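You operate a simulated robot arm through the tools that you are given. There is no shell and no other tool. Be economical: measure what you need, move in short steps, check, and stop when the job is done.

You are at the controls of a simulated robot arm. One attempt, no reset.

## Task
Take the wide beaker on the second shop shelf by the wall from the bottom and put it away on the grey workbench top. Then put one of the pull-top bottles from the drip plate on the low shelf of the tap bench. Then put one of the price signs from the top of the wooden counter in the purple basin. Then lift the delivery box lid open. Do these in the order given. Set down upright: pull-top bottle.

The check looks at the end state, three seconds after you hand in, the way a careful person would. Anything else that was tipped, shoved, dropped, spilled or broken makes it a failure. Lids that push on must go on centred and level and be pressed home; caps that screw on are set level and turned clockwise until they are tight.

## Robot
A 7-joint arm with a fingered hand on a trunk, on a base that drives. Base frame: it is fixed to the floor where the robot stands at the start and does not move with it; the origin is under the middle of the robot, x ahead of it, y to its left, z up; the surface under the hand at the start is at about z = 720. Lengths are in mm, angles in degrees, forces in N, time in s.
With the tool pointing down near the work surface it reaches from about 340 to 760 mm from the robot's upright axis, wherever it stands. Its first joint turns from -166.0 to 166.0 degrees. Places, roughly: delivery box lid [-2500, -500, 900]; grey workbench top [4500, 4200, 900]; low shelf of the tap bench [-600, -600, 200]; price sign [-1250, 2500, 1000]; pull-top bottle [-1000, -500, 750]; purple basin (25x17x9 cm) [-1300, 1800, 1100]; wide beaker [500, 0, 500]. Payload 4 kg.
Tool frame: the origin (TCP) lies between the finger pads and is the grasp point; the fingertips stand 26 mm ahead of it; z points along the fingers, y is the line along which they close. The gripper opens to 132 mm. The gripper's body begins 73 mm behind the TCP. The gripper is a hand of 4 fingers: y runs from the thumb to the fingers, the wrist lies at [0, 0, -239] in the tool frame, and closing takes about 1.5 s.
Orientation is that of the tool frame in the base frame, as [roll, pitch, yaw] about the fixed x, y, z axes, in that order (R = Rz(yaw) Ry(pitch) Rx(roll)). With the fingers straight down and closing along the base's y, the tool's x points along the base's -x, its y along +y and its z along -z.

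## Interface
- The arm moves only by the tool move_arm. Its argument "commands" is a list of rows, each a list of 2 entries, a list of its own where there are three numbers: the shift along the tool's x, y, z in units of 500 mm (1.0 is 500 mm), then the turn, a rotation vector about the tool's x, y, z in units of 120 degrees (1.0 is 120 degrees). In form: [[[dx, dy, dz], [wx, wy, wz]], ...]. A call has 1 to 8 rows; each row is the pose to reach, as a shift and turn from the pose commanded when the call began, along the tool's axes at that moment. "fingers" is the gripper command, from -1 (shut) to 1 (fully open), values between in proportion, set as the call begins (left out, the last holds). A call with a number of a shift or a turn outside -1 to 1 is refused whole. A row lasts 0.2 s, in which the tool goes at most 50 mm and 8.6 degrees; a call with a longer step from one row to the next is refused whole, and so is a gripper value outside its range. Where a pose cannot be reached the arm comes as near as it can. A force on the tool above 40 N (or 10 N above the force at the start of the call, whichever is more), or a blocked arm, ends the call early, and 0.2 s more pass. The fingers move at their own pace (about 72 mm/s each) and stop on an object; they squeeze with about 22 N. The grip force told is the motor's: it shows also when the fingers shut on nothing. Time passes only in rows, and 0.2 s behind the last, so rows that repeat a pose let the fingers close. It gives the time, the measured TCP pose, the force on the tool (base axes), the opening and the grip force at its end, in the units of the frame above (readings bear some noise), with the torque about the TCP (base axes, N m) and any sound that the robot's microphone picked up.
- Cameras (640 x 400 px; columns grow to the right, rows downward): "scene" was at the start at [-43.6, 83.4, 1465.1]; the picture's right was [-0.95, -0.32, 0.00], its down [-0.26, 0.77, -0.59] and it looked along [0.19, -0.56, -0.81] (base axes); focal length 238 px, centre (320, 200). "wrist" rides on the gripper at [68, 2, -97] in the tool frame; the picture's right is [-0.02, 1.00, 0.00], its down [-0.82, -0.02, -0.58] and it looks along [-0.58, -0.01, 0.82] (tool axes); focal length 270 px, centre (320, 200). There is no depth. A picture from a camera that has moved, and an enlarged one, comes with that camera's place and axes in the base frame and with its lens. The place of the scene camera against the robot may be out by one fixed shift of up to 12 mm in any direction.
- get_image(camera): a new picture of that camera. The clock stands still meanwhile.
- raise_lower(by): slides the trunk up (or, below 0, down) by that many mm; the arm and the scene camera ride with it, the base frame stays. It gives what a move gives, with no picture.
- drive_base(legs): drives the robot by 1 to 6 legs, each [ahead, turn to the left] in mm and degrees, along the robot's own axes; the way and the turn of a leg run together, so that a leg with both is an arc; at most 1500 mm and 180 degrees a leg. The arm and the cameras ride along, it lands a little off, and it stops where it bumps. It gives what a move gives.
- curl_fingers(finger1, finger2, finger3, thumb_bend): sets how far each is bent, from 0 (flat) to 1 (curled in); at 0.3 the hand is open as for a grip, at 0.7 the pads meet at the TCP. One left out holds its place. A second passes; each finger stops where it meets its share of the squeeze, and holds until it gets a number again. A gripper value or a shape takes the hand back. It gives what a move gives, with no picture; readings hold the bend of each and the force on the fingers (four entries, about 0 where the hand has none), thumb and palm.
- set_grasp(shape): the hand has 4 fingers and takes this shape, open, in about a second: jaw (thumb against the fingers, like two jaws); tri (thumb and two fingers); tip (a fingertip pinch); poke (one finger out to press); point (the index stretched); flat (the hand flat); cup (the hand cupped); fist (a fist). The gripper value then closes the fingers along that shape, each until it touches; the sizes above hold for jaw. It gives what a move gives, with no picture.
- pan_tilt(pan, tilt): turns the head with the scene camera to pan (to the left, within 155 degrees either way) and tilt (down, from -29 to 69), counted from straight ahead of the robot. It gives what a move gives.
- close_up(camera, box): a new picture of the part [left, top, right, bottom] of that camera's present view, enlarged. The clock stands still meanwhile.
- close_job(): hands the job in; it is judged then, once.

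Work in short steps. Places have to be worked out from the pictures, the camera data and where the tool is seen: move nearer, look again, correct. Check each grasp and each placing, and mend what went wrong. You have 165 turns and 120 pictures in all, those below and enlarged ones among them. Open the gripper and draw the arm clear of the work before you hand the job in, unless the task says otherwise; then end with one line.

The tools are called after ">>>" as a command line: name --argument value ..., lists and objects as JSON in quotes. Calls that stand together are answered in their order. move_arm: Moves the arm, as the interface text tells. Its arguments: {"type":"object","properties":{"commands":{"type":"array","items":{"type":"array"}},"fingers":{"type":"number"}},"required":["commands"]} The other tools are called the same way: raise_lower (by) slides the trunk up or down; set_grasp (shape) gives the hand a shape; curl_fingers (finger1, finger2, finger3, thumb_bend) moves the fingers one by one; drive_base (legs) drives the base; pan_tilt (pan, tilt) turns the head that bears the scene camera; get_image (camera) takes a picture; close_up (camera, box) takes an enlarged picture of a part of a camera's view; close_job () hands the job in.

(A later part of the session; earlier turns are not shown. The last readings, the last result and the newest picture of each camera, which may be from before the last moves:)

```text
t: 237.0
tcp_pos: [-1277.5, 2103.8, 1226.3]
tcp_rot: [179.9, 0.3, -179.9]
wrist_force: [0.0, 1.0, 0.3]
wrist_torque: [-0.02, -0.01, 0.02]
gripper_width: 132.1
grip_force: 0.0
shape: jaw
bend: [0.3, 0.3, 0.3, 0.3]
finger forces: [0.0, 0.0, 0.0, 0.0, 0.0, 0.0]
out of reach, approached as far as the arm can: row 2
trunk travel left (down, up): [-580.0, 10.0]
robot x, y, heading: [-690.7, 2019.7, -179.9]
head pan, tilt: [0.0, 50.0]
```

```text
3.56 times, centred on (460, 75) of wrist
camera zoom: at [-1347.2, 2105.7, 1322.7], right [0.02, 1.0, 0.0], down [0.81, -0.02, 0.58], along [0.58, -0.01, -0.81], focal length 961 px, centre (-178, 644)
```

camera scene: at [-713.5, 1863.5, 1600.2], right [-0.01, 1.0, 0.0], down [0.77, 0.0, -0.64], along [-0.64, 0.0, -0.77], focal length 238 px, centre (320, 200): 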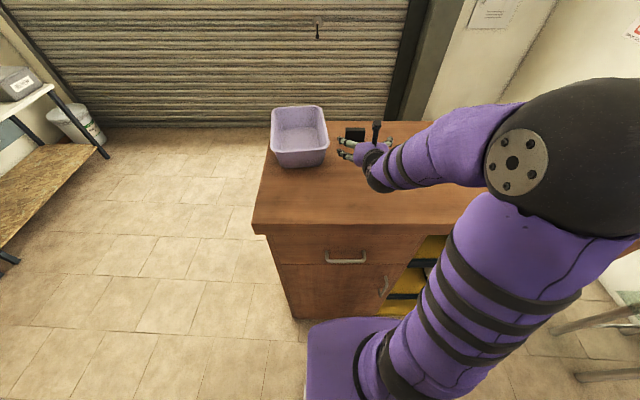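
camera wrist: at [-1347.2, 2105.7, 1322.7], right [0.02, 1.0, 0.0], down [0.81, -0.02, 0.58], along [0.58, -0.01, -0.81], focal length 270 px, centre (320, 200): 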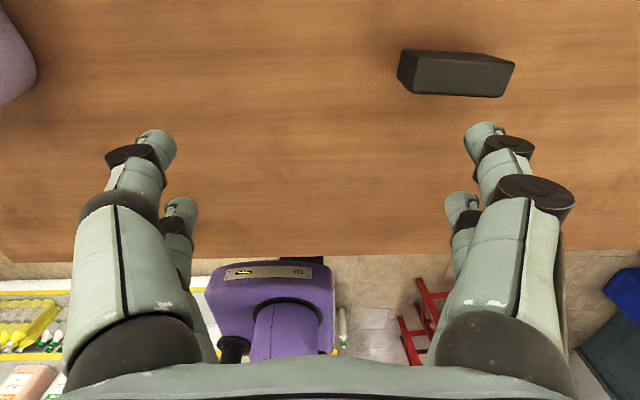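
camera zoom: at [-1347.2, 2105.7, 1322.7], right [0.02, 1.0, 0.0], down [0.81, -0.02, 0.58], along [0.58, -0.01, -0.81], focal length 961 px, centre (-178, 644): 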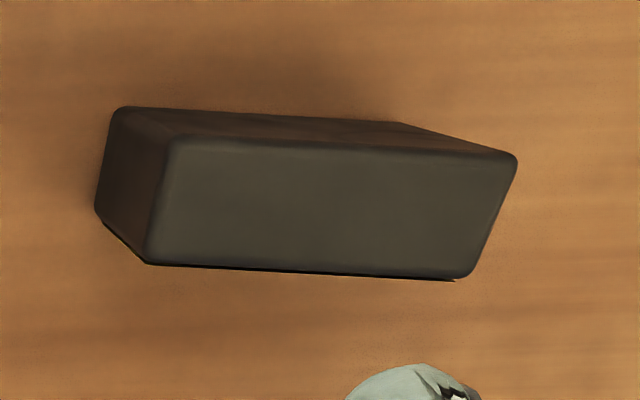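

Sign top: centre (-1301, 2212), 72 (y) × 25 (x), top z≈1104. Move above it and yaw the hand so it closes along x.

>>> move_arm --commands '[[[0.006, 0.027, 0], [0, 0, 0.0683]], [[0.012, 0.054, 0], [0, 0, 0.1367]], [[0.018, 0.081, 0], [0, 0, 0.205]], [[0.024, 0.108, 0], [0, 0, 0.2733]], [[0.03, 0.135, 0], [0, 0, 0.3417]], [[0.036, 0.162, 0], [0, 0, 0.41]], [[0.042, 0.19, 0], [0, 0, 0.4783]], [[0.047, 0.217, 0], [0, 0, 0.5467]]]'

>>> move_arm --commands '[[[0, 0, 0], [0, 0, 0.068]], [[0, 0, 0], [0, 0, 0.136]], [[0, 0, 0], [0, 0, 0.2033]], [[0, 0, 0], [0, 0, 0.2033]]]'

>>> get_image --camera "wrist"

```text
t: 238.8
tcp_pos: [-1301.3, 2212.3, 1227.8]
tcp_rot: [-180.0, 0.0, 114.3]
wrist_force: [0.1, 0.6, -0.2]
wrist_torque: [0.03, -0.01, 0.0]
gripper_width: 131.9
grip_force: 0.0
shape: jaw
bend: [0.3, 0.3, 0.3, 0.3]
finger forces: [0.0, 0.0, 0.0, 0.0, 0.1, 0.0]
trunk travel left (down, up): [-580.0, 10.0]
robot x, y, heading: [-691.4, 2014.5, -179.5]
head pan, tilt: [0.0, 50.0]
```

```text
t: 239.8
tcp_pos: [-1300.3, 2212.1, 1227.6]
tcp_rot: [179.9, 0.0, 90.0]
wrist_force: [-0.3, 0.0, -0.1]
wrist_torque: [-0.02, -0.01, 0.0]
gripper_width: 132.0
grip_force: 0.1
shape: jaw
bend: [0.3, 0.3, 0.3, 0.3]
finger forces: [0.0, 0.0, 0.0, 0.1, 0.0, 0.0]
trunk travel left (down, up): [-580.0, 10.0]
robot x, y, heading: [-691.1, 2017.7, -179.7]
head pan, tilt: [0.0, 50.0]
```

```text
63 pictures are left
camera wrist: at [-1300.1, 2280.1, 1322.9], right [1.0, -0.03, 0.0], down [-0.02, -0.82, 0.58], along [-0.01, -0.58, -0.82], focal length 270 px, centre (320, 200)
```

wrist: 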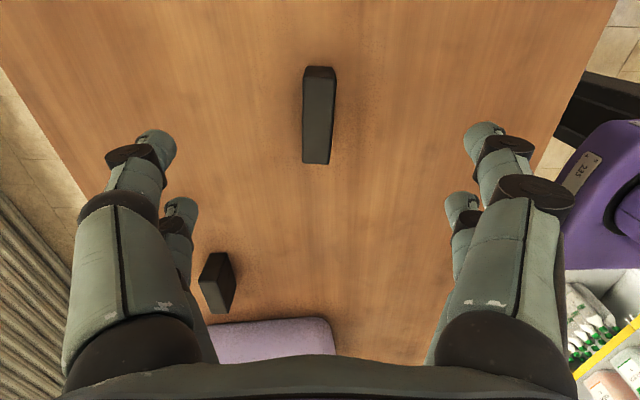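

Sign is centred between thumb and fingers. Descend to TCP z≈1099.

>>> move_arm --commands '[[[0, 0, 0.08], [0, 0, 0]], [[0, 0, 0.16], [0, 0, 0]], [[0, 0, 0.21], [0, 0, 0]], [[0, 0, 0.24], [0, 0, 0]], [[0, 0, 0.256], [0, 0, 0]], [[0, 0, 0.256], [0, 0, 0]]]'

>>> get_image --camera "wrist"

```text
t: 241.2
tcp_pos: [-1301.1, 2211.2, 1097.9]
tcp_rot: [179.9, 0.1, 90.1]
wrist_force: [-0.3, 0.1, 0.5]
wrist_torque: [0.01, -0.01, -0.01]
gripper_width: 131.8
grip_force: 0.0
shape: jaw
bend: [0.3, 0.3, 0.3, 0.3]
finger forces: [0.0, 0.0, 0.1, 0.1, 0.0, 0.0]
trunk travel left (down, up): [-580.0, 10.0]
robot x, y, heading: [-691.1, 2018.4, -180.0]
head pan, tilt: [0.0, 50.0]
```

```text
62 pictures are left
camera wrist: at [-1299.9, 2280.3, 1194.1], right [1.0, -0.02, 0.0], down [-0.02, -0.82, 0.58], along [-0.01, -0.58, -0.82], focal length 270 px, centre (320, 200)
```

wrist: 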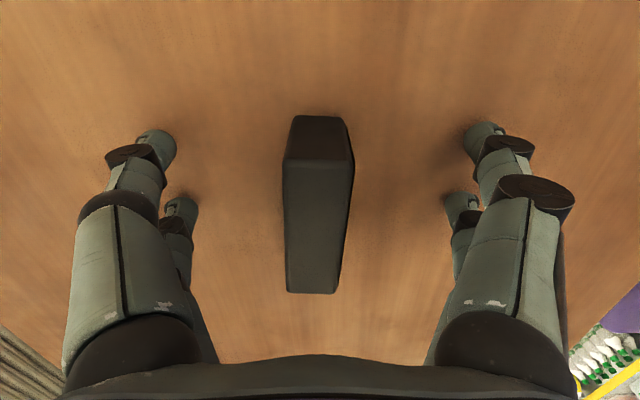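

Aligned. Close the fingers.

>>> move_arm --commands '[[[0, 0, 0], [0, 0, 0]], [[0, 0, 0], [0, 0, 0]], [[0, 0, 0], [0, 0, 0]], [[0, 0, 0], [0, 0, 0]], [[0, 0, 0], [0, 0, 0]], [[0, 0, 0], [0, 0, 0]], [[0, 0, 0], [0, 0, 0]], [[0, 0, 0], [0, 0, 0]]]' --fingers -1

>>> get_image --camera "wrist"

```text
t: 243.0
tcp_pos: [-1301.3, 2211.9, 1099.5]
tcp_rot: [180.0, -0.1, 90.1]
wrist_force: [-0.1, 0.2, -0.1]
wrist_torque: [0.01, 0.0, -0.02]
gripper_width: 18.4
grip_force: 21.4
shape: jaw
bend: [0.73, 0.73, 0.73, 0.7]
finger forces: [19.6, 19.9, 19.7, 0.1, 20.0, 0.0]
trunk travel left (down, up): [-580.0, 10.0]
robot x, y, heading: [-688.1, 2016.1, -179.6]
head pan, tilt: [0.0, 50.0]
```

```text
61 pictures are left
camera wrist: at [-1300.0, 2280.3, 1194.3], right [1.0, -0.02, 0.0], down [-0.02, -0.82, 0.58], along [-0.01, -0.58, -0.82], focal length 270 px, centre (320, 200)
```

wrist: 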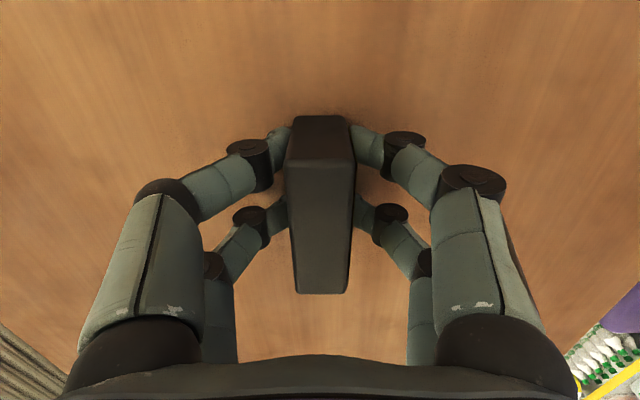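

Gripped. Lift 140 mm and look toward the basin.

>>> move_arm --commands '[[[0, 0, -0.07], [0, 0, 0]], [[0, 0, -0.14], [0, 0, 0]], [[0, 0, -0.21], [0, 0, 0]], [[0, 0, -0.28], [0, 0, 0]], [[0, 0, -0.28], [0, 0, 0]]]'

>>> get_image --camera "scene"

>>> get_image --camera "wrist"

```text
t: 244.2
tcp_pos: [-1301.9, 2212.7, 1239.3]
tcp_rot: [179.9, -0.1, 90.1]
wrist_force: [-0.2, 0.5, 0.2]
wrist_torque: [-0.01, -0.01, 0.01]
gripper_width: 18.4
grip_force: 21.8
shape: jaw
bend: [0.73, 0.73, 0.73, 0.7]
finger forces: [19.7, 19.8, 19.7, 0.0, 19.9, 0.0]
trunk travel left (down, up): [-580.0, 10.0]
robot x, y, heading: [-690.0, 2017.6, -179.8]
head pan, tilt: [0.0, 50.0]
```

```text
60 pictures are left
camera scene: at [-713.5, 1863.6, 1600.2], right [-0.01, 1.0, 0.0], down [0.77, 0.0, -0.64], along [-0.64, 0.0, -0.77], focal length 238 px, centre (320, 200)
```

scene: 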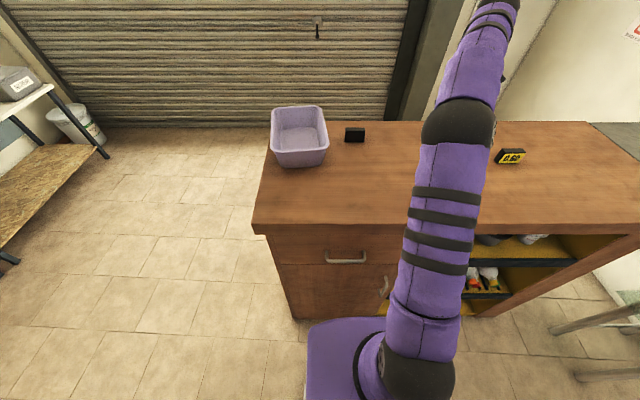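

```text
59 pictures are left
camera wrist: at [-1300.0, 2280.4, 1334.5], right [1.0, -0.02, 0.0], down [-0.02, -0.82, 0.58], along [-0.01, -0.58, -0.82], focal length 270 px, centre (320, 200)
```

wrist: 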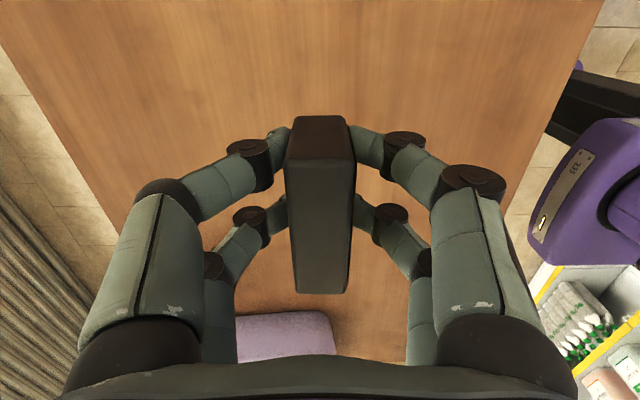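

Basin centre ≈ (-1388, 1795), rim ≈1156. Carry the sign over at z≈1239.

>>> move_arm --commands '[[[-0.09, -0.0175, 0], [0, 0, 0]], [[-0.18, -0.035, 0], [0, 0, 0]], [[-0.27, -0.0525, 0], [0, 0, 0]], [[-0.36, -0.07, 0], [0, 0, 0]], [[-0.45, -0.0875, 0], [0, 0, 0]], [[-0.54, -0.105, 0], [0, 0, 0]], [[-0.63, -0.1225, 0], [0, 0, 0]], [[-0.72, -0.14, 0], [0, 0, 0]]]'

>>> get_image --camera "wrist"

```text
t: 246.0
tcp_pos: [-1338.2, 1865.0, 1219.4]
tcp_rot: [-180.0, 0.0, 90.2]
wrist_force: [0.1, -0.8, 0.0]
wrist_torque: [-0.01, 0.02, -0.01]
gripper_width: 18.3
grip_force: 22.0
shape: jaw
bend: [0.73, 0.73, 0.73, 0.7]
finger forces: [19.6, 19.8, 19.4, 0.1, 19.8, 0.0]
out of reach, approached as far as the arm can: row 7, 8
trunk travel left (down, up): [-580.0, 10.0]
robot x, y, heading: [-687.3, 2016.8, -179.5]
head pan, tilt: [0.0, 50.0]
```

```text
58 pictures are left
camera wrist: at [-1337.9, 1933.8, 1315.5], right [1.0, -0.02, 0.0], down [-0.02, -0.82, 0.58], along [-0.01, -0.58, -0.82], focal length 270 px, centre (320, 200)
```

wrist: 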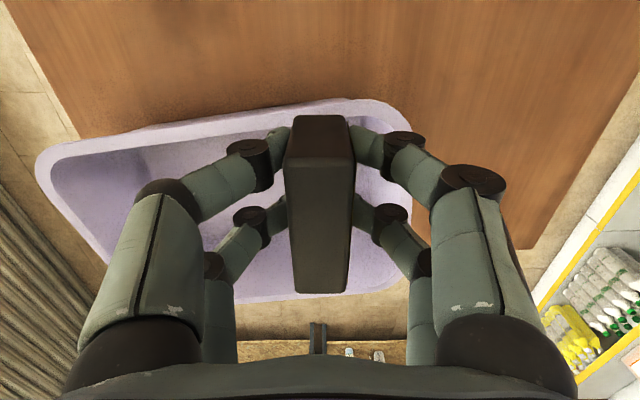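

Reach runs out here. I'll retract the arm slightly, then shift the base ~205 mm in -y and a bit closer.

>>> move_arm --commands '[[[0.045, 0.06, -0.006], [0, 0, 0]], [[0.094, 0.124, -0.012], [0, 0, 0]], [[0.094, 0.124, -0.012], [0, 0, 0]]]'

>>> drive_base --legs '[[-300, 0], [0, 90], [207, 0], [0, -90], [325, 0]]'

>>> get_image --camera "scene"

>>> get_image --camera "wrist"

```text
t: 246.8
tcp_pos: [-1277.2, 1915.1, 1226.5]
tcp_rot: [179.9, 0.0, 90.0]
wrist_force: [-0.3, 0.6, 0.5]
wrist_torque: [0.0, 0.02, -0.01]
gripper_width: 18.5
grip_force: 21.9
shape: jaw
bend: [0.73, 0.73, 0.73, 0.7]
finger forces: [19.6, 19.6, 19.5, 0.0, 19.6, 0.0]
trunk travel left (down, up): [-580.0, 10.0]
robot x, y, heading: [-689.4, 2017.5, -179.6]
head pan, tilt: [0.0, 50.0]
```

```text
t: 260.4
tcp_pos: [-1299.3, 1721.0, 1227.5]
tcp_rot: [-180.0, -0.1, 89.3]
wrist_force: [0.6, -0.3, -0.5]
wrist_torque: [0.0, -0.01, 0.01]
gripper_width: 17.6
grip_force: 22.7
shape: jaw
bend: [0.73, 0.73, 0.73, 0.7]
finger forces: [19.1, 19.3, 19.2, 0.0, 19.3, 0.0]
trunk travel left (down, up): [-580.0, 10.0]
robot x, y, heading: [-711.6, 1814.1, 179.8]
head pan, tilt: [0.0, 50.0]
```

```text
57 pictures are left
camera scene: at [-737.4, 1662.8, 1600.2], right [0.01, 1.0, 0.0], down [0.77, 0.0, -0.64], along [-0.64, 0.0, -0.77], focal length 238 px, centre (320, 200)
```

scene: 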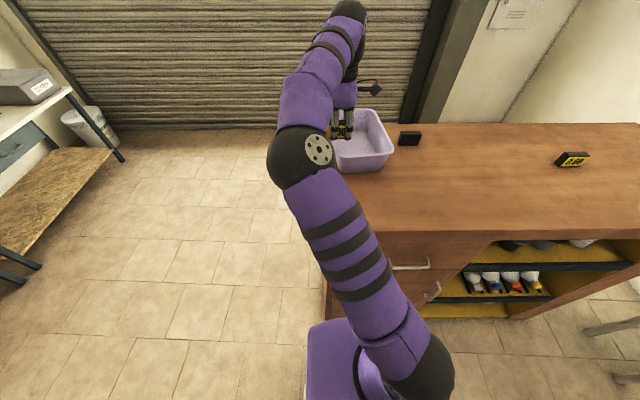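

```text
56 pictures are left
camera wrist: at [-1299.3, 1790.0, 1322.4], right [1.0, -0.04, 0.0], down [-0.03, -0.82, 0.58], along [-0.02, -0.58, -0.82], focal length 270 px, centre (320, 200)
```

wrist: 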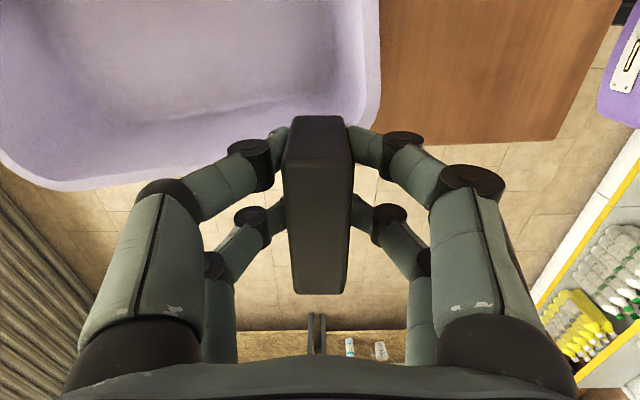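

Basin rim spans x -1267…-1517, y 1706…1878. Move TCP to (-1372, 1792) at z≈1213.

>>> move_arm --commands '[[[0.07, -0.04, 0], [0, 0, 0]], [[0.142, -0.08, 0.01], [0, 0, 0]], [[0.142, -0.146, 0.028], [0, 0, 0]], [[0.142, -0.146, 0.028], [0, 0, 0]]]'

>>> get_image --camera "wrist"

```text
t: 261.4
tcp_pos: [-1371.9, 1795.0, 1213.3]
tcp_rot: [-180.0, 0.0, 89.3]
wrist_force: [-0.7, -0.6, -0.3]
wrist_torque: [0.0, -0.02, -0.01]
gripper_width: 17.8
grip_force: 21.8
shape: jaw
bend: [0.73, 0.73, 0.73, 0.7]
finger forces: [19.2, 19.3, 19.2, 0.1, 19.3, 0.0]
trunk travel left (down, up): [-580.0, 10.0]
robot x, y, heading: [-712.0, 1813.1, 179.5]
head pan, tilt: [0.0, 50.0]
```

```text
55 pictures are left
camera wrist: at [-1371.0, 1862.3, 1308.9], right [1.0, -0.04, 0.0], down [-0.03, -0.82, 0.58], along [-0.02, -0.58, -0.82], focal length 270 px, centre (320, 200)
```

wrist: 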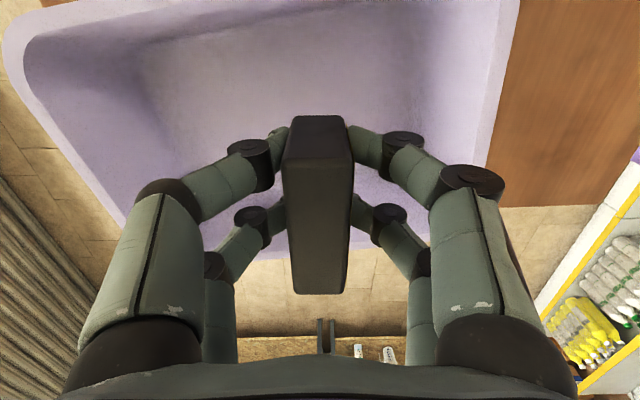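

Over the basin centre. Descend in steps into the basin.

>>> move_arm --commands '[[[0, 0, 0.05], [0, 0, 0]], [[0, 0, 0.1], [0, 0, 0]], [[0, 0, 0.15], [0, 0, 0]], [[0, 0, 0.17], [0, 0, 0]], [[0, 0, 0.185], [0, 0, 0]], [[0, 0, 0.195], [0, 0, 0]], [[0, 0, 0.203], [0, 0, 0]]]'

>>> get_image --camera "wrist"

```text
t: 262.9
tcp_pos: [-1373.0, 1793.3, 1110.5]
tcp_rot: [179.9, 0.1, 89.3]
wrist_force: [-0.2, 0.8, -1.3]
wrist_torque: [0.01, 0.01, 0.03]
gripper_width: 17.7
grip_force: 21.8
shape: jaw
bend: [0.73, 0.73, 0.73, 0.7]
finger forces: [19.1, 19.2, 19.1, 0.0, 19.2, 0.0]
trunk travel left (down, up): [-580.0, 10.0]
robot x, y, heading: [-711.1, 1814.9, 179.8]
head pan, tilt: [0.0, 50.0]
```

```text
54 pictures are left
camera wrist: at [-1371.1, 1861.9, 1206.9], right [1.0, -0.04, 0.0], down [-0.03, -0.82, 0.58], along [-0.02, -0.58, -0.82], focal length 270 px, centre (320, 200)
```

wrist: 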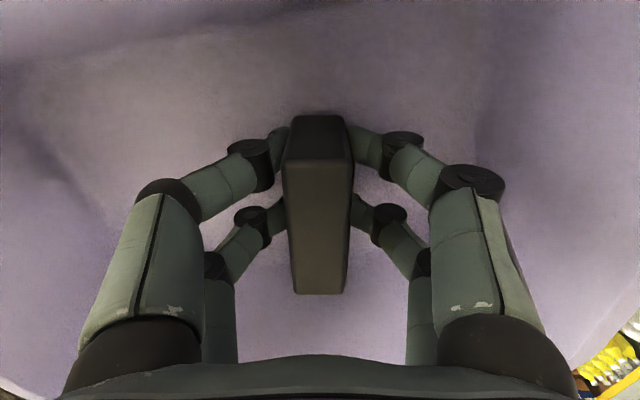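

>>> move_arm --commands '[[[0, 0, 0.004], [0, 0, 0]], [[0, 0, 0.008], [0, 0, 0]], [[0, 0, 0.011], [0, 0, 0]], [[0, 0, 0.014], [0, 0, 0]]]'

```text
t: 263.9
tcp_pos: [-1372.3, 1794.6, 1105.0]
tcp_rot: [-180.0, -0.1, 89.4]
wrist_force: [0.4, -0.2, -1.4]
wrist_torque: [0.01, 0.01, 0.03]
gripper_width: 17.7
grip_force: 22.2
shape: jaw
bend: [0.73, 0.73, 0.73, 0.7]
finger forces: [19.2, 19.2, 19.2, 0.0, 19.2, 0.0]
trunk travel left (down, up): [-580.0, 10.0]
robot x, y, heading: [-712.0, 1816.4, 179.6]
head pan, tilt: [0.0, 50.0]
```

Within a few mm of the floor. Open the fingers part-way (to ~60 mm), then rise.

>>> move_arm --commands '[[[0, 0, 0], [0, 0, 0]], [[0, 0, 0], [0, 0, 0]], [[0, 0, 0], [0, 0, 0]], [[0, 0, 0], [0, 0, 0]], [[0, 0, 0], [0, 0, 0]]]' --fingers -0.1

>>> get_image --camera "wrist"

```text
t: 265.1
tcp_pos: [-1373.6, 1793.2, 1104.4]
tcp_rot: [180.0, 0.0, 89.3]
wrist_force: [-1.0, 0.8, 0.2]
wrist_torque: [-0.02, 0.0, -0.03]
gripper_width: 59.1
grip_force: 0.1
shape: jaw
bend: [0.73, 0.73, 0.73, 0.7]
finger forces: [0.1, 0.0, 0.0, 0.0, 0.0, 0.0]
trunk travel left (down, up): [-580.0, 10.0]
robot x, y, heading: [-712.7, 1816.9, 179.8]
head pan, tilt: [0.0, 50.0]
```

```text
53 pictures are left
camera wrist: at [-1371.3, 1862.2, 1199.9], right [1.0, -0.04, 0.0], down [-0.03, -0.82, 0.58], along [-0.02, -0.58, -0.82], focal length 270 px, centre (320, 200)
```

wrist: 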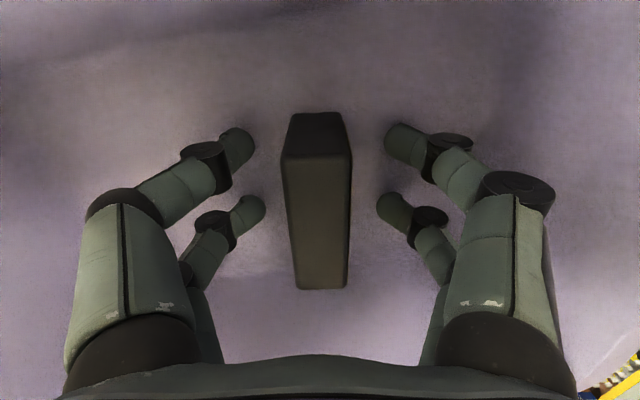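

Sign stands free in the basin. Rise 140 mm and check.

>>> move_arm --commands '[[[0, 0, -0.06], [0, 0, 0]], [[0, 0, -0.13], [0, 0, 0]], [[0, 0, -0.2], [0, 0, 0]], [[0, 0.05, -0.26], [0, 0, 0]], [[0, 0.1, -0.28], [0, 0, 0]]]'

>>> get_image --camera "wrist"

```text
t: 266.4
tcp_pos: [-1322.9, 1793.0, 1243.3]
tcp_rot: [-179.9, -0.1, 89.3]
wrist_force: [-0.3, 0.6, -0.4]
wrist_torque: [-0.02, 0.03, 0.02]
gripper_width: 59.0
grip_force: 0.1
shape: jaw
bend: [0.73, 0.73, 0.73, 0.7]
finger forces: [0.0, 0.1, 0.1, 0.0, 0.0, 0.1]
trunk travel left (down, up): [-580.0, 10.0]
robot x, y, heading: [-712.4, 1814.2, 179.4]
head pan, tilt: [0.0, 50.0]
```

```text
52 pictures are left
camera wrist: at [-1320.4, 1861.2, 1340.4], right [1.0, -0.04, 0.0], down [-0.03, -0.82, 0.58], along [-0.02, -0.58, -0.82], focal length 270 px, centre (320, 200)
```

wrist: 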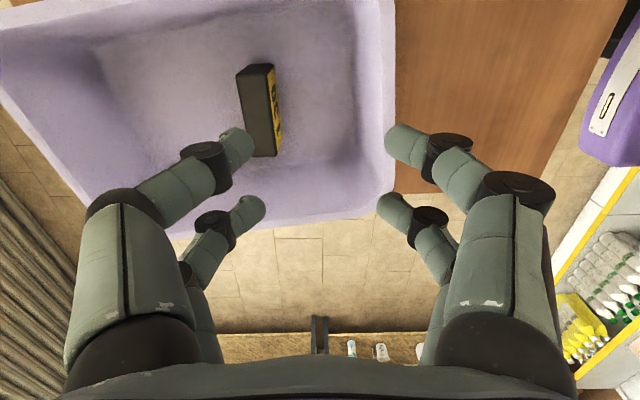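

Task 3 done. Now drive to the delivery box area (via the open floor).

>>> drive_base --legs '[[-350, 0], [0, 60], [1200, 0], [0, -60], [1350, 0], [0, 90]]'

>>> pan_tilt --pan 0 --tilt 35

>>> get_image --camera "scene"

```text
t: 290.8
tcp_pos: [-2294.3, 157.8, 1243.5]
tcp_rot: [-180.0, 0.0, -179.5]
wrist_force: [-0.3, 0.4, -0.3]
wrist_torque: [-0.04, 0.05, -0.02]
gripper_width: 59.1
grip_force: 0.0
shape: jaw
bend: [0.73, 0.73, 0.73, 0.7]
finger forces: [0.0, 0.1, 0.0, 0.1, 0.0, 0.1]
trunk travel left (down, up): [-580.0, 10.0]
robot x, y, heading: [-2334.2, 765.8, -89.2]
head pan, tilt: [0.0, 50.0]
```

```text
t: 291.5
tcp_pos: [-2294.8, 157.2, 1243.3]
tcp_rot: [-179.9, 0.1, -179.4]
wrist_force: [0.4, 0.6, -0.1]
wrist_torque: [-0.03, 0.01, -0.02]
gripper_width: 59.1
grip_force: 0.0
shape: jaw
bend: [0.73, 0.73, 0.73, 0.7]
finger forces: [0.1, 0.0, 0.0, 0.0, 0.1, 0.1]
trunk travel left (down, up): [-580.0, 10.0]
robot x, y, heading: [-2332.5, 768.7, -89.2]
head pan, tilt: [0.0, 35.0]
```

```text
51 pictures are left
camera scene: at [-2184.7, 742.0, 1621.8], right [-1.0, -0.02, 0.0], down [-0.01, 0.57, -0.82], along [0.01, -0.82, -0.57], focal length 238 px, centre (320, 200)
```

scene: 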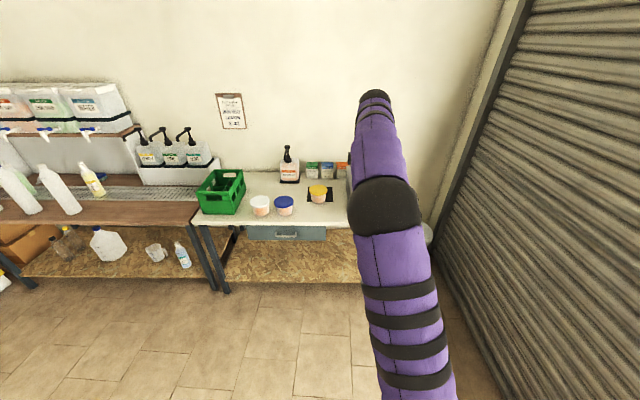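

The arm hides the box. Turn the robot left 40° and pan the head back to see the box.

>>> drive_base --legs '[[0, 40]]'

>>> pan_tilt --pan -60 --tilt 32

>>> get_image --camera "scene"

```text
t: 294.0
tcp_pos: [-1911.2, 324.8, 1243.7]
tcp_rot: [-179.9, 0.0, -139.3]
wrist_force: [-0.4, -0.4, 0.7]
wrist_torque: [0.0, 0.02, 0.03]
gripper_width: 59.0
grip_force: 0.1
shape: jaw
bend: [0.73, 0.73, 0.73, 0.7]
finger forces: [0.0, 0.1, 0.1, 0.0, 0.1, 0.0]
trunk travel left (down, up): [-580.0, 10.0]
robot x, y, heading: [-2330.3, 764.8, -48.9]
head pan, tilt: [0.0, 35.0]
```

```text
t: 295.3
tcp_pos: [-1910.5, 322.9, 1243.9]
tcp_rot: [180.0, 0.0, -139.4]
wrist_force: [0.0, 0.9, 0.7]
wrist_torque: [0.02, 0.0, -0.02]
gripper_width: 58.9
grip_force: 0.0
shape: jaw
bend: [0.73, 0.73, 0.73, 0.7]
finger forces: [0.0, 0.0, 0.1, 0.1, 0.0, 0.0]
trunk travel left (down, up): [-580.0, 10.0]
robot x, y, heading: [-2331.2, 767.4, -48.6]
head pan, tilt: [-60.0, 32.0]
```

```text
50 pictures are left
camera scene: at [-2291.2, 828.4, 1626.6], right [-0.95, 0.32, 0.0], down [0.17, 0.5, -0.85], along [-0.27, -0.8, -0.53], focal length 238 px, centre (320, 200)
```

scene: 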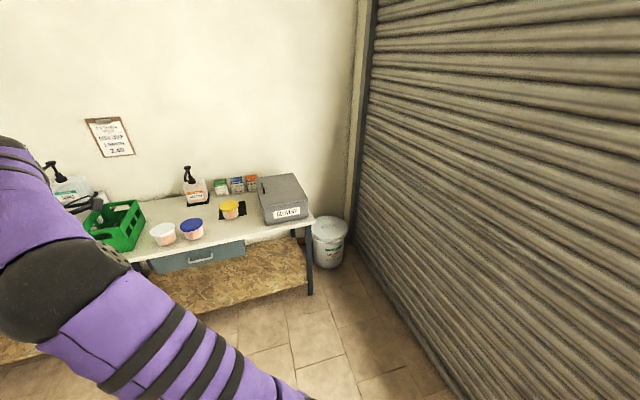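

>>> close_up --camera "scene" --box '[210, 155, 350, 245]'

```text
4.44 times, centred on (280, 200) of scene
camera zoom: at [-2291.2, 828.4, 1626.6], right [-0.95, 0.32, 0.0], down [0.17, 0.5, -0.85], along [-0.27, -0.8, -0.53], focal length 1055 px, centre (498, 200)
```

zoom: 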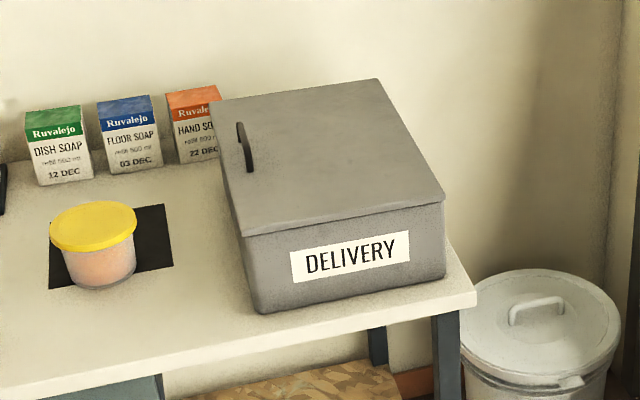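

The box lid (x -2338…-2605, y -320…-710, z≈880) has its handle on the +x side at ≈(-2366, -513), so the hinge is on the -x side. Drive in front of the box.

>>> drive_base --legs '[[0, -56], [580, 0], [0, 14.6]]'

>>> pan_tilt --pan 0 --tilt 55

>>> get_image --camera "scene"

```text
t: 302.3
tcp_pos: [-2453.2, -407.4, 1244.2]
tcp_rot: [180.0, -0.2, 179.4]
wrist_force: [0.1, 0.9, 0.9]
wrist_torque: [0.03, 0.01, 0.0]
gripper_width: 58.8
grip_force: 0.1
shape: jaw
bend: [0.73, 0.73, 0.73, 0.7]
finger forces: [0.0, 0.1, 0.0, 0.0, 0.1, 0.0]
trunk travel left (down, up): [-580.0, 10.0]
robot x, y, heading: [-2477.9, 202.0, -89.9]
head pan, tilt: [-60.0, 32.0]
```

```text
t: 303.6
tcp_pos: [-2452.4, -408.5, 1244.3]
tcp_rot: [179.9, 0.0, 179.5]
wrist_force: [0.6, 0.2, -0.1]
wrist_torque: [0.0, 0.02, 0.01]
gripper_width: 59.1
grip_force: 0.1
shape: jaw
bend: [0.73, 0.73, 0.73, 0.7]
finger forces: [0.0, 0.0, 0.1, 0.1, 0.0, 0.0]
trunk travel left (down, up): [-580.0, 10.0]
robot x, y, heading: [-2476.0, 203.1, -89.8]
head pan, tilt: [0.0, 55.0]
```

```text
48 pictures are left
camera scene: at [-2332.3, 190.9, 1593.7], right [-1.0, 0.0, 0.0], down [0.0, 0.82, -0.57], along [0.0, -0.57, -0.82], focal length 238 px, centre (320, 200)
```

scene: 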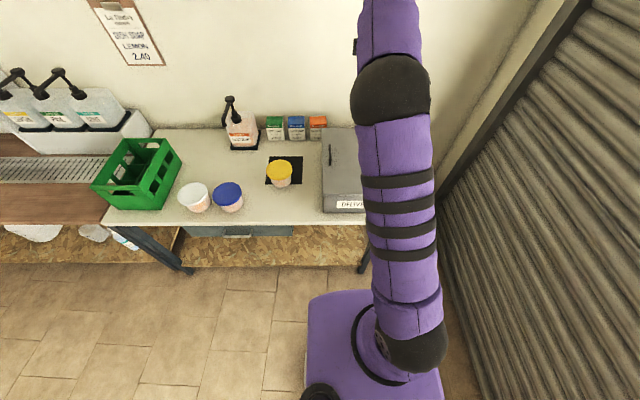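

>>> close_up --camera "scene" --box '[300, 110, 400, 220]'

>>> get_image --camera "wrist"

```text
3.64 times, centred on (350, 165) of scene
camera zoom: at [-2332.3, 190.9, 1593.7], right [-1.0, 0.0, 0.0], down [0.0, 0.82, -0.57], along [0.0, -0.57, -0.82], focal length 864 px, centre (211, 327)
```

zoom: 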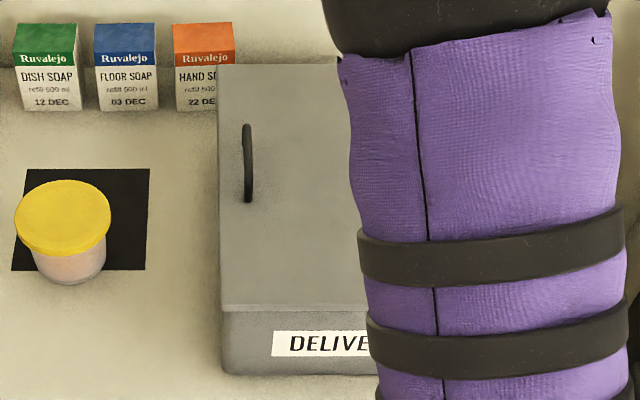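

```text
46 pictures are left
camera wrist: at [-2522.3, -405.9, 1339.9], right [0.03, 1.0, 0.0], down [0.82, -0.03, 0.58], along [0.58, -0.02, -0.82], focal length 270 px, centre (320, 200)
```

wrist: 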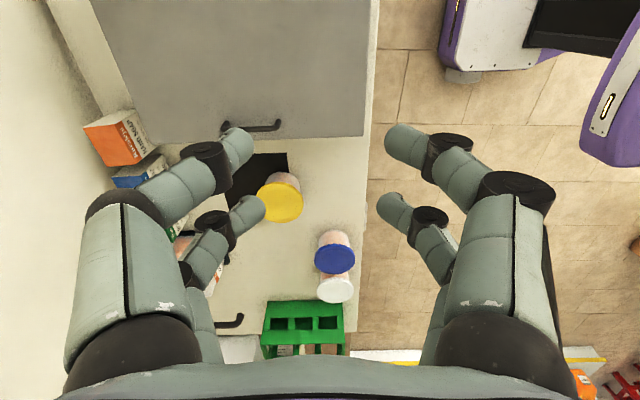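

Good triangulation: handle bar centre ≈ (-2373, -513, 905), 85 mm long along y; lid plane ≈865, hinge ≈ x -2605. Reposition the base more to the right and closer so the opening arc is reachable.

>>> drive_base --legs '[[-200, 0], [0, -33], [207, 0], [0, 33], [95, 0]]'

```text
t: 310.6
tcp_pos: [-2567.9, -475.4, 1243.7]
tcp_rot: [179.9, 0.0, 179.5]
wrist_force: [0.4, 0.1, -0.7]
wrist_torque: [0.07, -0.05, 0.0]
gripper_width: 59.1
grip_force: 0.0
shape: jaw
bend: [0.73, 0.73, 0.73, 0.7]
finger forces: [0.0, 0.0, 0.0, 0.1, 0.0, 0.1]
trunk travel left (down, up): [-580.0, 10.0]
robot x, y, heading: [-2592.0, 135.6, -90.2]
head pan, tilt: [0.0, 55.0]
```

>>> move_arm --commands '[[[-0.0356, -0.007, 0.0335], [0, 0, -0.0683]], [[-0.071, -0.014, 0.067], [0, 0, -0.1367]], [[-0.107, -0.021, 0.1], [0, 0, -0.205]], [[-0.1425, -0.0275, 0.134], [0, 0, -0.2733]], [[-0.178, -0.034, 0.1675], [0, 0, -0.3417]], [[-0.214, -0.041, 0.2], [0, 0, -0.41]], [[-0.249, -0.048, 0.2345], [0, 0, -0.4783]], [[-0.285, -0.055, 0.268], [0, 0, -0.5467]]]'

>>> move_arm --commands '[[[-0.009, -0.035, 0.034], [0, 0, -0.068]], [[-0.0175, -0.07, 0.067], [0, 0, -0.136]], [[-0.026, -0.106, 0.1], [0, 0, -0.204]], [[-0.026, -0.106, 0.1], [0, 0, -0.204]]]'

>>> get_image --camera "wrist"

```text
t: 312.4
tcp_pos: [-2425.8, -505.4, 1109.7]
tcp_rot: [-179.9, 0.0, -114.9]
wrist_force: [-0.2, 0.5, -0.2]
wrist_torque: [0.03, -0.03, -0.01]
gripper_width: 59.1
grip_force: 0.1
shape: jaw
bend: [0.73, 0.73, 0.73, 0.7]
finger forces: [0.0, 0.1, 0.0, 0.0, 0.1, 0.1]
trunk travel left (down, up): [-580.0, 10.0]
robot x, y, heading: [-2595.8, 135.5, -90.1]
head pan, tilt: [0.0, 55.0]
```

```text
t: 313.4
tcp_pos: [-2373.9, -514.6, 1059.7]
tcp_rot: [179.9, 0.1, -90.3]
wrist_force: [0.8, -0.4, 0.1]
wrist_torque: [0.04, -0.01, 0.01]
gripper_width: 59.3
grip_force: 0.0
shape: jaw
bend: [0.73, 0.73, 0.73, 0.7]
finger forces: [0.0, 0.0, 0.1, 0.0, 0.0, 0.0]
trunk travel left (down, up): [-580.0, 10.0]
robot x, y, heading: [-2593.1, 135.0, -89.9]
head pan, tilt: [0.0, 55.0]
```

```text
45 pictures are left
camera wrist: at [-2376.1, -583.6, 1155.8], right [-1.0, 0.03, 0.0], down [0.03, 0.82, 0.58], along [0.02, 0.58, -0.82], focal length 270 px, centre (320, 200)
```

wrist: 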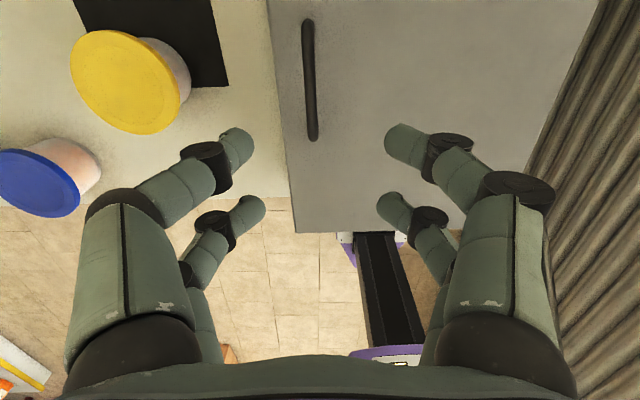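

Handle at x≈-2366, y≈-525. Align and descend to z≈925 for a check.

>>> move_arm --commands '[[[0.016, -0.016, 0.09], [0, 0, 0]], [[0.016, -0.016, 0.18], [0, 0, 0]], [[0.016, -0.016, 0.27], [0, 0, 0]], [[0.016, -0.016, 0.27], [0, 0, 0]]]'

>>> get_image --camera "wrist"

```text
t: 314.4
tcp_pos: [-2365.9, -524.9, 924.5]
tcp_rot: [-180.0, 0.0, -90.4]
wrist_force: [-0.5, 0.7, 0.3]
wrist_torque: [-0.01, 0.01, 0.01]
gripper_width: 59.0
grip_force: 0.1
shape: jaw
bend: [0.73, 0.73, 0.73, 0.7]
finger forces: [0.0, 0.1, 0.0, 0.0, 0.0, 0.0]
trunk travel left (down, up): [-580.0, 10.0]
robot x, y, heading: [-2594.2, 134.9, -90.0]
head pan, tilt: [0.0, 55.0]
```

```text
44 pictures are left
camera wrist: at [-2369.1, -592.7, 1020.1], right [-1.0, 0.03, 0.0], down [0.03, 0.82, 0.58], along [0.02, 0.58, -0.82], focal length 270 px, centre (320, 200)
```

wrist: 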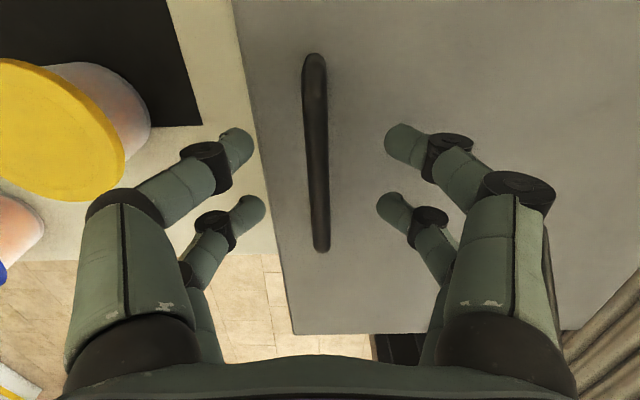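

Bar is at z≈905, centred between the fingers. Descend to TCP z≈901 and close.

>>> move_arm --commands '[[[0.004, 0, 0.02], [0, 0, 0]], [[0.004, 0, 0.036], [0, 0, 0]], [[0.004, 0, 0.047], [0, 0, 0]], [[0.004, 0, 0.047], [0, 0, 0]]]'

>>> move_arm --commands '[[[0, 0, 0], [0, 0, 0]], [[0, 0, 0], [0, 0, 0]], [[0, 0, 0], [0, 0, 0]], [[0, 0, 0], [0, 0, 0]], [[0, 0, 0], [0, 0, 0]], [[0, 0, 0], [0, 0, 0]]]' --fingers -1

>>> get_image --camera "wrist"

```text
t: 315.4
tcp_pos: [-2365.9, -528.1, 910.8]
tcp_rot: [-179.8, -0.9, -90.6]
wrist_force: [-0.7, 3.2, 22.1]
wrist_torque: [0.26, 0.86, -0.1]
gripper_width: 59.8
grip_force: 0.0
shape: jaw
bend: [0.74, 0.75, 0.73, 0.7]
finger forces: [8.2, 13.7, 0.0, 0.1, 0.1, 0.1]
trunk travel left (down, up): [-580.0, 10.0]
robot x, y, heading: [-2588.3, 131.4, -90.1]
head pan, tilt: [0.0, 55.0]
stopped in row 4: the force on the tool passed its limit at 42 N (the readings are from after the stop); the commanded pose is now the measured one
```

```text
t: 316.1
tcp_pos: [-2349.7, -527.4, 908.6]
tcp_rot: [-178.5, -1.0, -89.9]
wrist_force: [12.8, 1.1, 1.9]
wrist_torque: [0.1, -1.63, 0.09]
gripper_width: 15.2
grip_force: 22.4
shape: jaw
bend: [0.77, 0.77, 0.73, 0.7]
finger forces: [14.5, 14.8, 29.4, 0.1, 25.9, 0.1]
trunk travel left (down, up): [-580.0, 10.0]
robot x, y, heading: [-2588.6, 134.9, -90.1]
head pan, tilt: [0.0, 55.0]
stopped in row 3: the force on the tool passed its limit at 43 N (the readings are from after the stop); the commanded pose is now the measured one
```

```text
43 pictures are left
camera wrist: at [-2354.9, -594.5, 1006.0], right [-1.0, 0.02, -0.02], down [0.01, 0.83, 0.56], along [0.03, 0.56, -0.83], focal length 270 px, centre (320, 200)
```

wrist: 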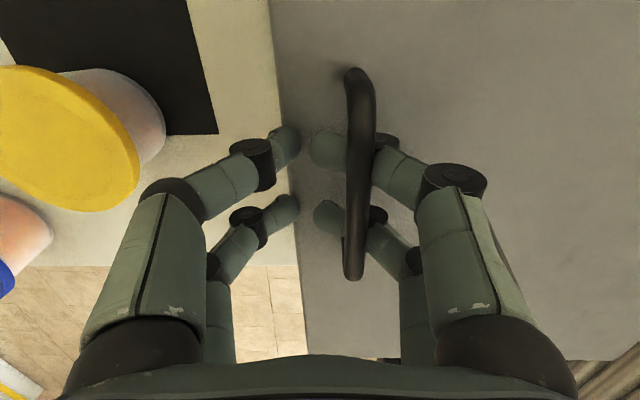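

The fingers have slid under the bar (hooked) with the thumb on the other side; the box hasn't moved (bar still at x≈-2366). Lift gently along the hinge arc.

>>> move_arm --commands '[[[0, 0.004, -0.02], [0.01, 0, 0]], [[0, 0.009, -0.041], [0.025, 0, 0]], [[0, 0.015, -0.061], [0.037, 0, 0]], [[0, 0.021, -0.082], [0.05, 0, 0]], [[0, 0.037, -0.121], [0.075, 0, 0]], [[0, 0.057, -0.159], [0.1, 0, 0]]]'

>>> get_image --camera "wrist"

>>> get_image --camera "scene"

```text
t: 317.4
tcp_pos: [-2366.7, -526.8, 976.9]
tcp_rot: [-167.7, -1.0, -89.8]
wrist_force: [13.1, -6.9, -4.7]
wrist_torque: [-0.02, -2.17, -0.17]
gripper_width: 14.3
grip_force: 21.8
shape: jaw
bend: [0.75, 0.75, 0.73, 0.7]
finger forces: [22.2, 21.9, 36.2, 0.1, 31.7, 0.0]
trunk travel left (down, up): [-580.0, 10.0]
robot x, y, heading: [-2589.7, 134.4, -90.0]
head pan, tilt: [0.0, 55.0]
stopped in row 6: the force on the tool passed its limit at 41 N (the readings are from after the stop); the commanded pose is now the measured one
```

```text
42 pictures are left
camera wrist: at [-2389.3, -594.4, 1072.1], right [-0.98, 0.02, -0.21], down [-0.1, 0.83, 0.55], along [0.19, 0.56, -0.81], focal length 270 px, centre (320, 200)
```

wrist: 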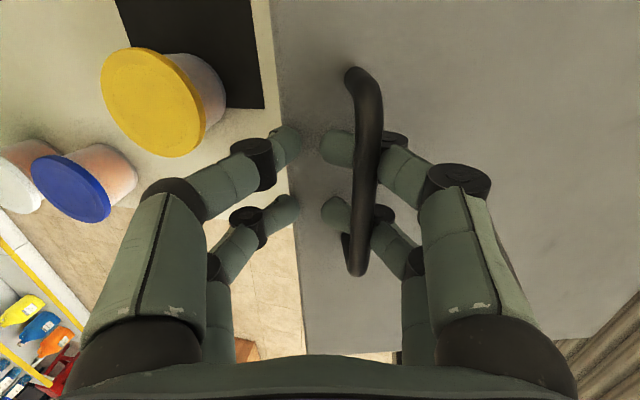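

```text
41 pictures are left
camera scene: at [-2444.7, 121.1, 1593.4], right [-1.0, 0.0, 0.0], down [0.0, 0.82, -0.57], along [0.0, -0.57, -0.82], focal length 238 px, centre (320, 200)
```

scene: 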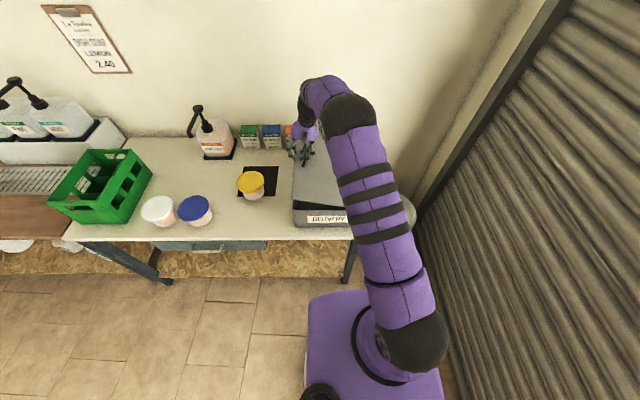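

>>> close_up --camera "scene" --box '[270, 110, 370, 240]'

>>> close_up --camera "wrist" --box '[200, 60, 440, 300]'

```text
3.08 times, centred on (320, 175) of scene
camera zoom: at [-2444.7, 121.1, 1593.4], right [-1.0, 0.0, 0.0], down [0.0, 0.82, -0.57], along [0.0, -0.57, -0.82], focal length 731 px, centre (320, 277)
```

zoom: 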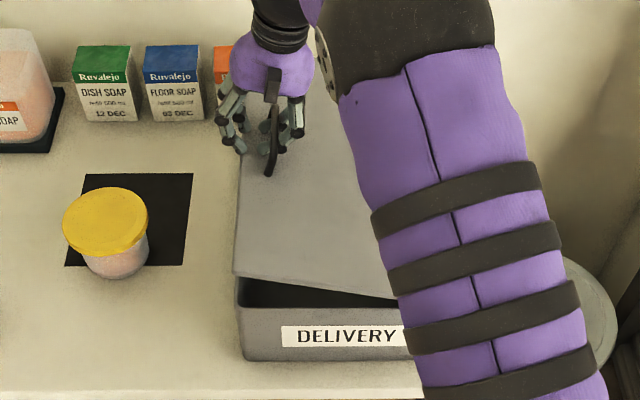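

```text
1.67 times, centred on (320, 180) of wrist
camera zoom: at [-2389.3, -594.4, 1072.1], right [-0.98, 0.02, -0.21], down [-0.1, 0.83, 0.55], along [0.19, 0.56, -0.81], focal length 450 px, centre (320, 233)
```

zoom: 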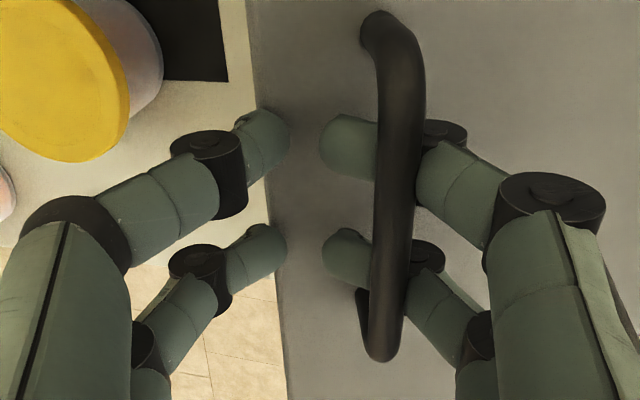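

The lid is opening about its -x hinge, hooked by the fingers. Relax the squeeze slightly to take out the sideways force, keeping the hook.

>>> move_arm --commands '[[[0, 0, 0], [0, 0, 0]], [[0, 0, 0], [0, 0, 0]]]' --fingers -0.65

>>> close_up --camera "wrist" --box '[200, 60, 440, 300]'

```text
t: 318.0
tcp_pos: [-2372.9, -526.2, 976.4]
tcp_rot: [-168.2, -0.9, -90.0]
wrist_force: [0.8, -0.2, 1.2]
wrist_torque: [0.02, 0.03, 0.0]
gripper_width: 23.1
grip_force: 0.1
shape: jaw
bend: [0.73, 0.73, 0.73, 0.7]
finger forces: [0.0, 0.0, 0.0, 0.0, 0.0, 0.0]
trunk travel left (down, up): [-580.0, 10.0]
robot x, y, heading: [-2591.4, 134.2, -90.2]
head pan, tilt: [0.0, 55.0]
```

```text
1.67 times, centred on (320, 180) of wrist
camera zoom: at [-2395.0, -593.4, 1072.0], right [-0.98, 0.02, -0.2], down [-0.1, 0.83, 0.56], along [0.18, 0.56, -0.81], focal length 450 px, centre (320, 233)
```

zoom: 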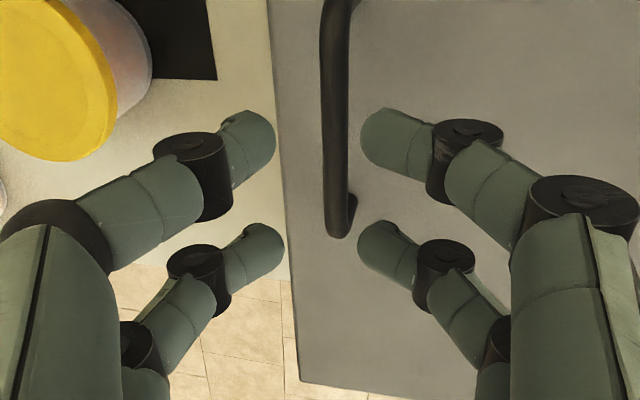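

The squeeze was what held the bar, and the lid has dropped back shut. I'll re-open a little, straighten the hand and re-grasp slightly higher so the fingertips clear the lid while closing.

>>> move_arm --commands '[[[0, 0, 0], [-0.05, 0, 0]], [[0, -0.001, 0.03], [-0.098, 0, 0]], [[0, -0.001, 0.05], [-0.098, 0, 0]], [[0, -0.001, 0.05], [-0.098, 0, 0]]]' --fingers -0.1

>>> get_image --camera "wrist"

>>> close_up --camera "scene" --box '[270, 110, 370, 240]'

```text
t: 319.0
tcp_pos: [-2366.4, -527.6, 953.2]
tcp_rot: [-179.8, -1.2, -90.0]
wrist_force: [0.3, 0.2, 0.1]
wrist_torque: [0.01, 0.0, 0.05]
gripper_width: 58.9
grip_force: 0.2
shape: jaw
bend: [0.73, 0.73, 0.73, 0.7]
finger forces: [0.0, 0.1, 0.0, 0.1, 0.0, 0.0]
trunk travel left (down, up): [-580.0, 10.0]
robot x, y, heading: [-2590.2, 136.5, -90.3]
head pan, tilt: [0.0, 55.0]
```

```text
37 pictures are left
camera wrist: at [-2368.6, -593.8, 1050.6], right [-1.0, 0.03, 0.0], down [0.02, 0.83, 0.56], along [0.02, 0.56, -0.83], focal length 270 px, centre (320, 200)
```

wrist: 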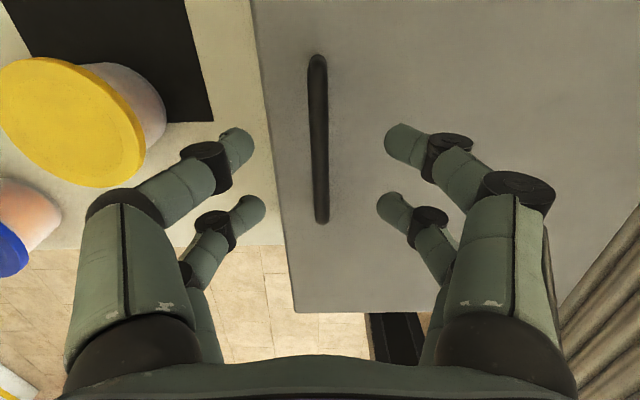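

```text
3.08 times, centred on (320, 175) of scene
camera zoom: at [-2446.3, 122.8, 1593.7], right [-1.0, 0.0, 0.0], down [0.0, 0.82, -0.57], along [0.0, -0.57, -0.82], focal length 731 px, centre (320, 277)
```

zoom: 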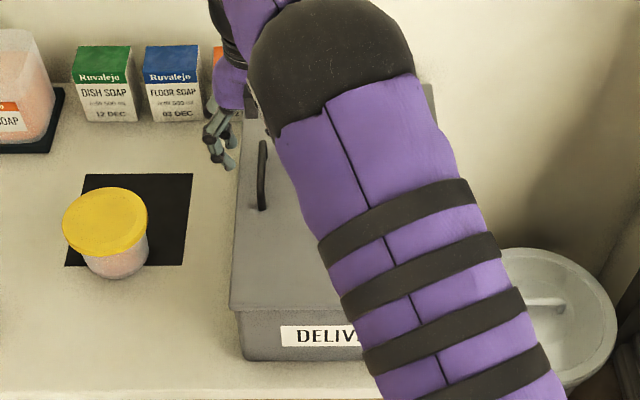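

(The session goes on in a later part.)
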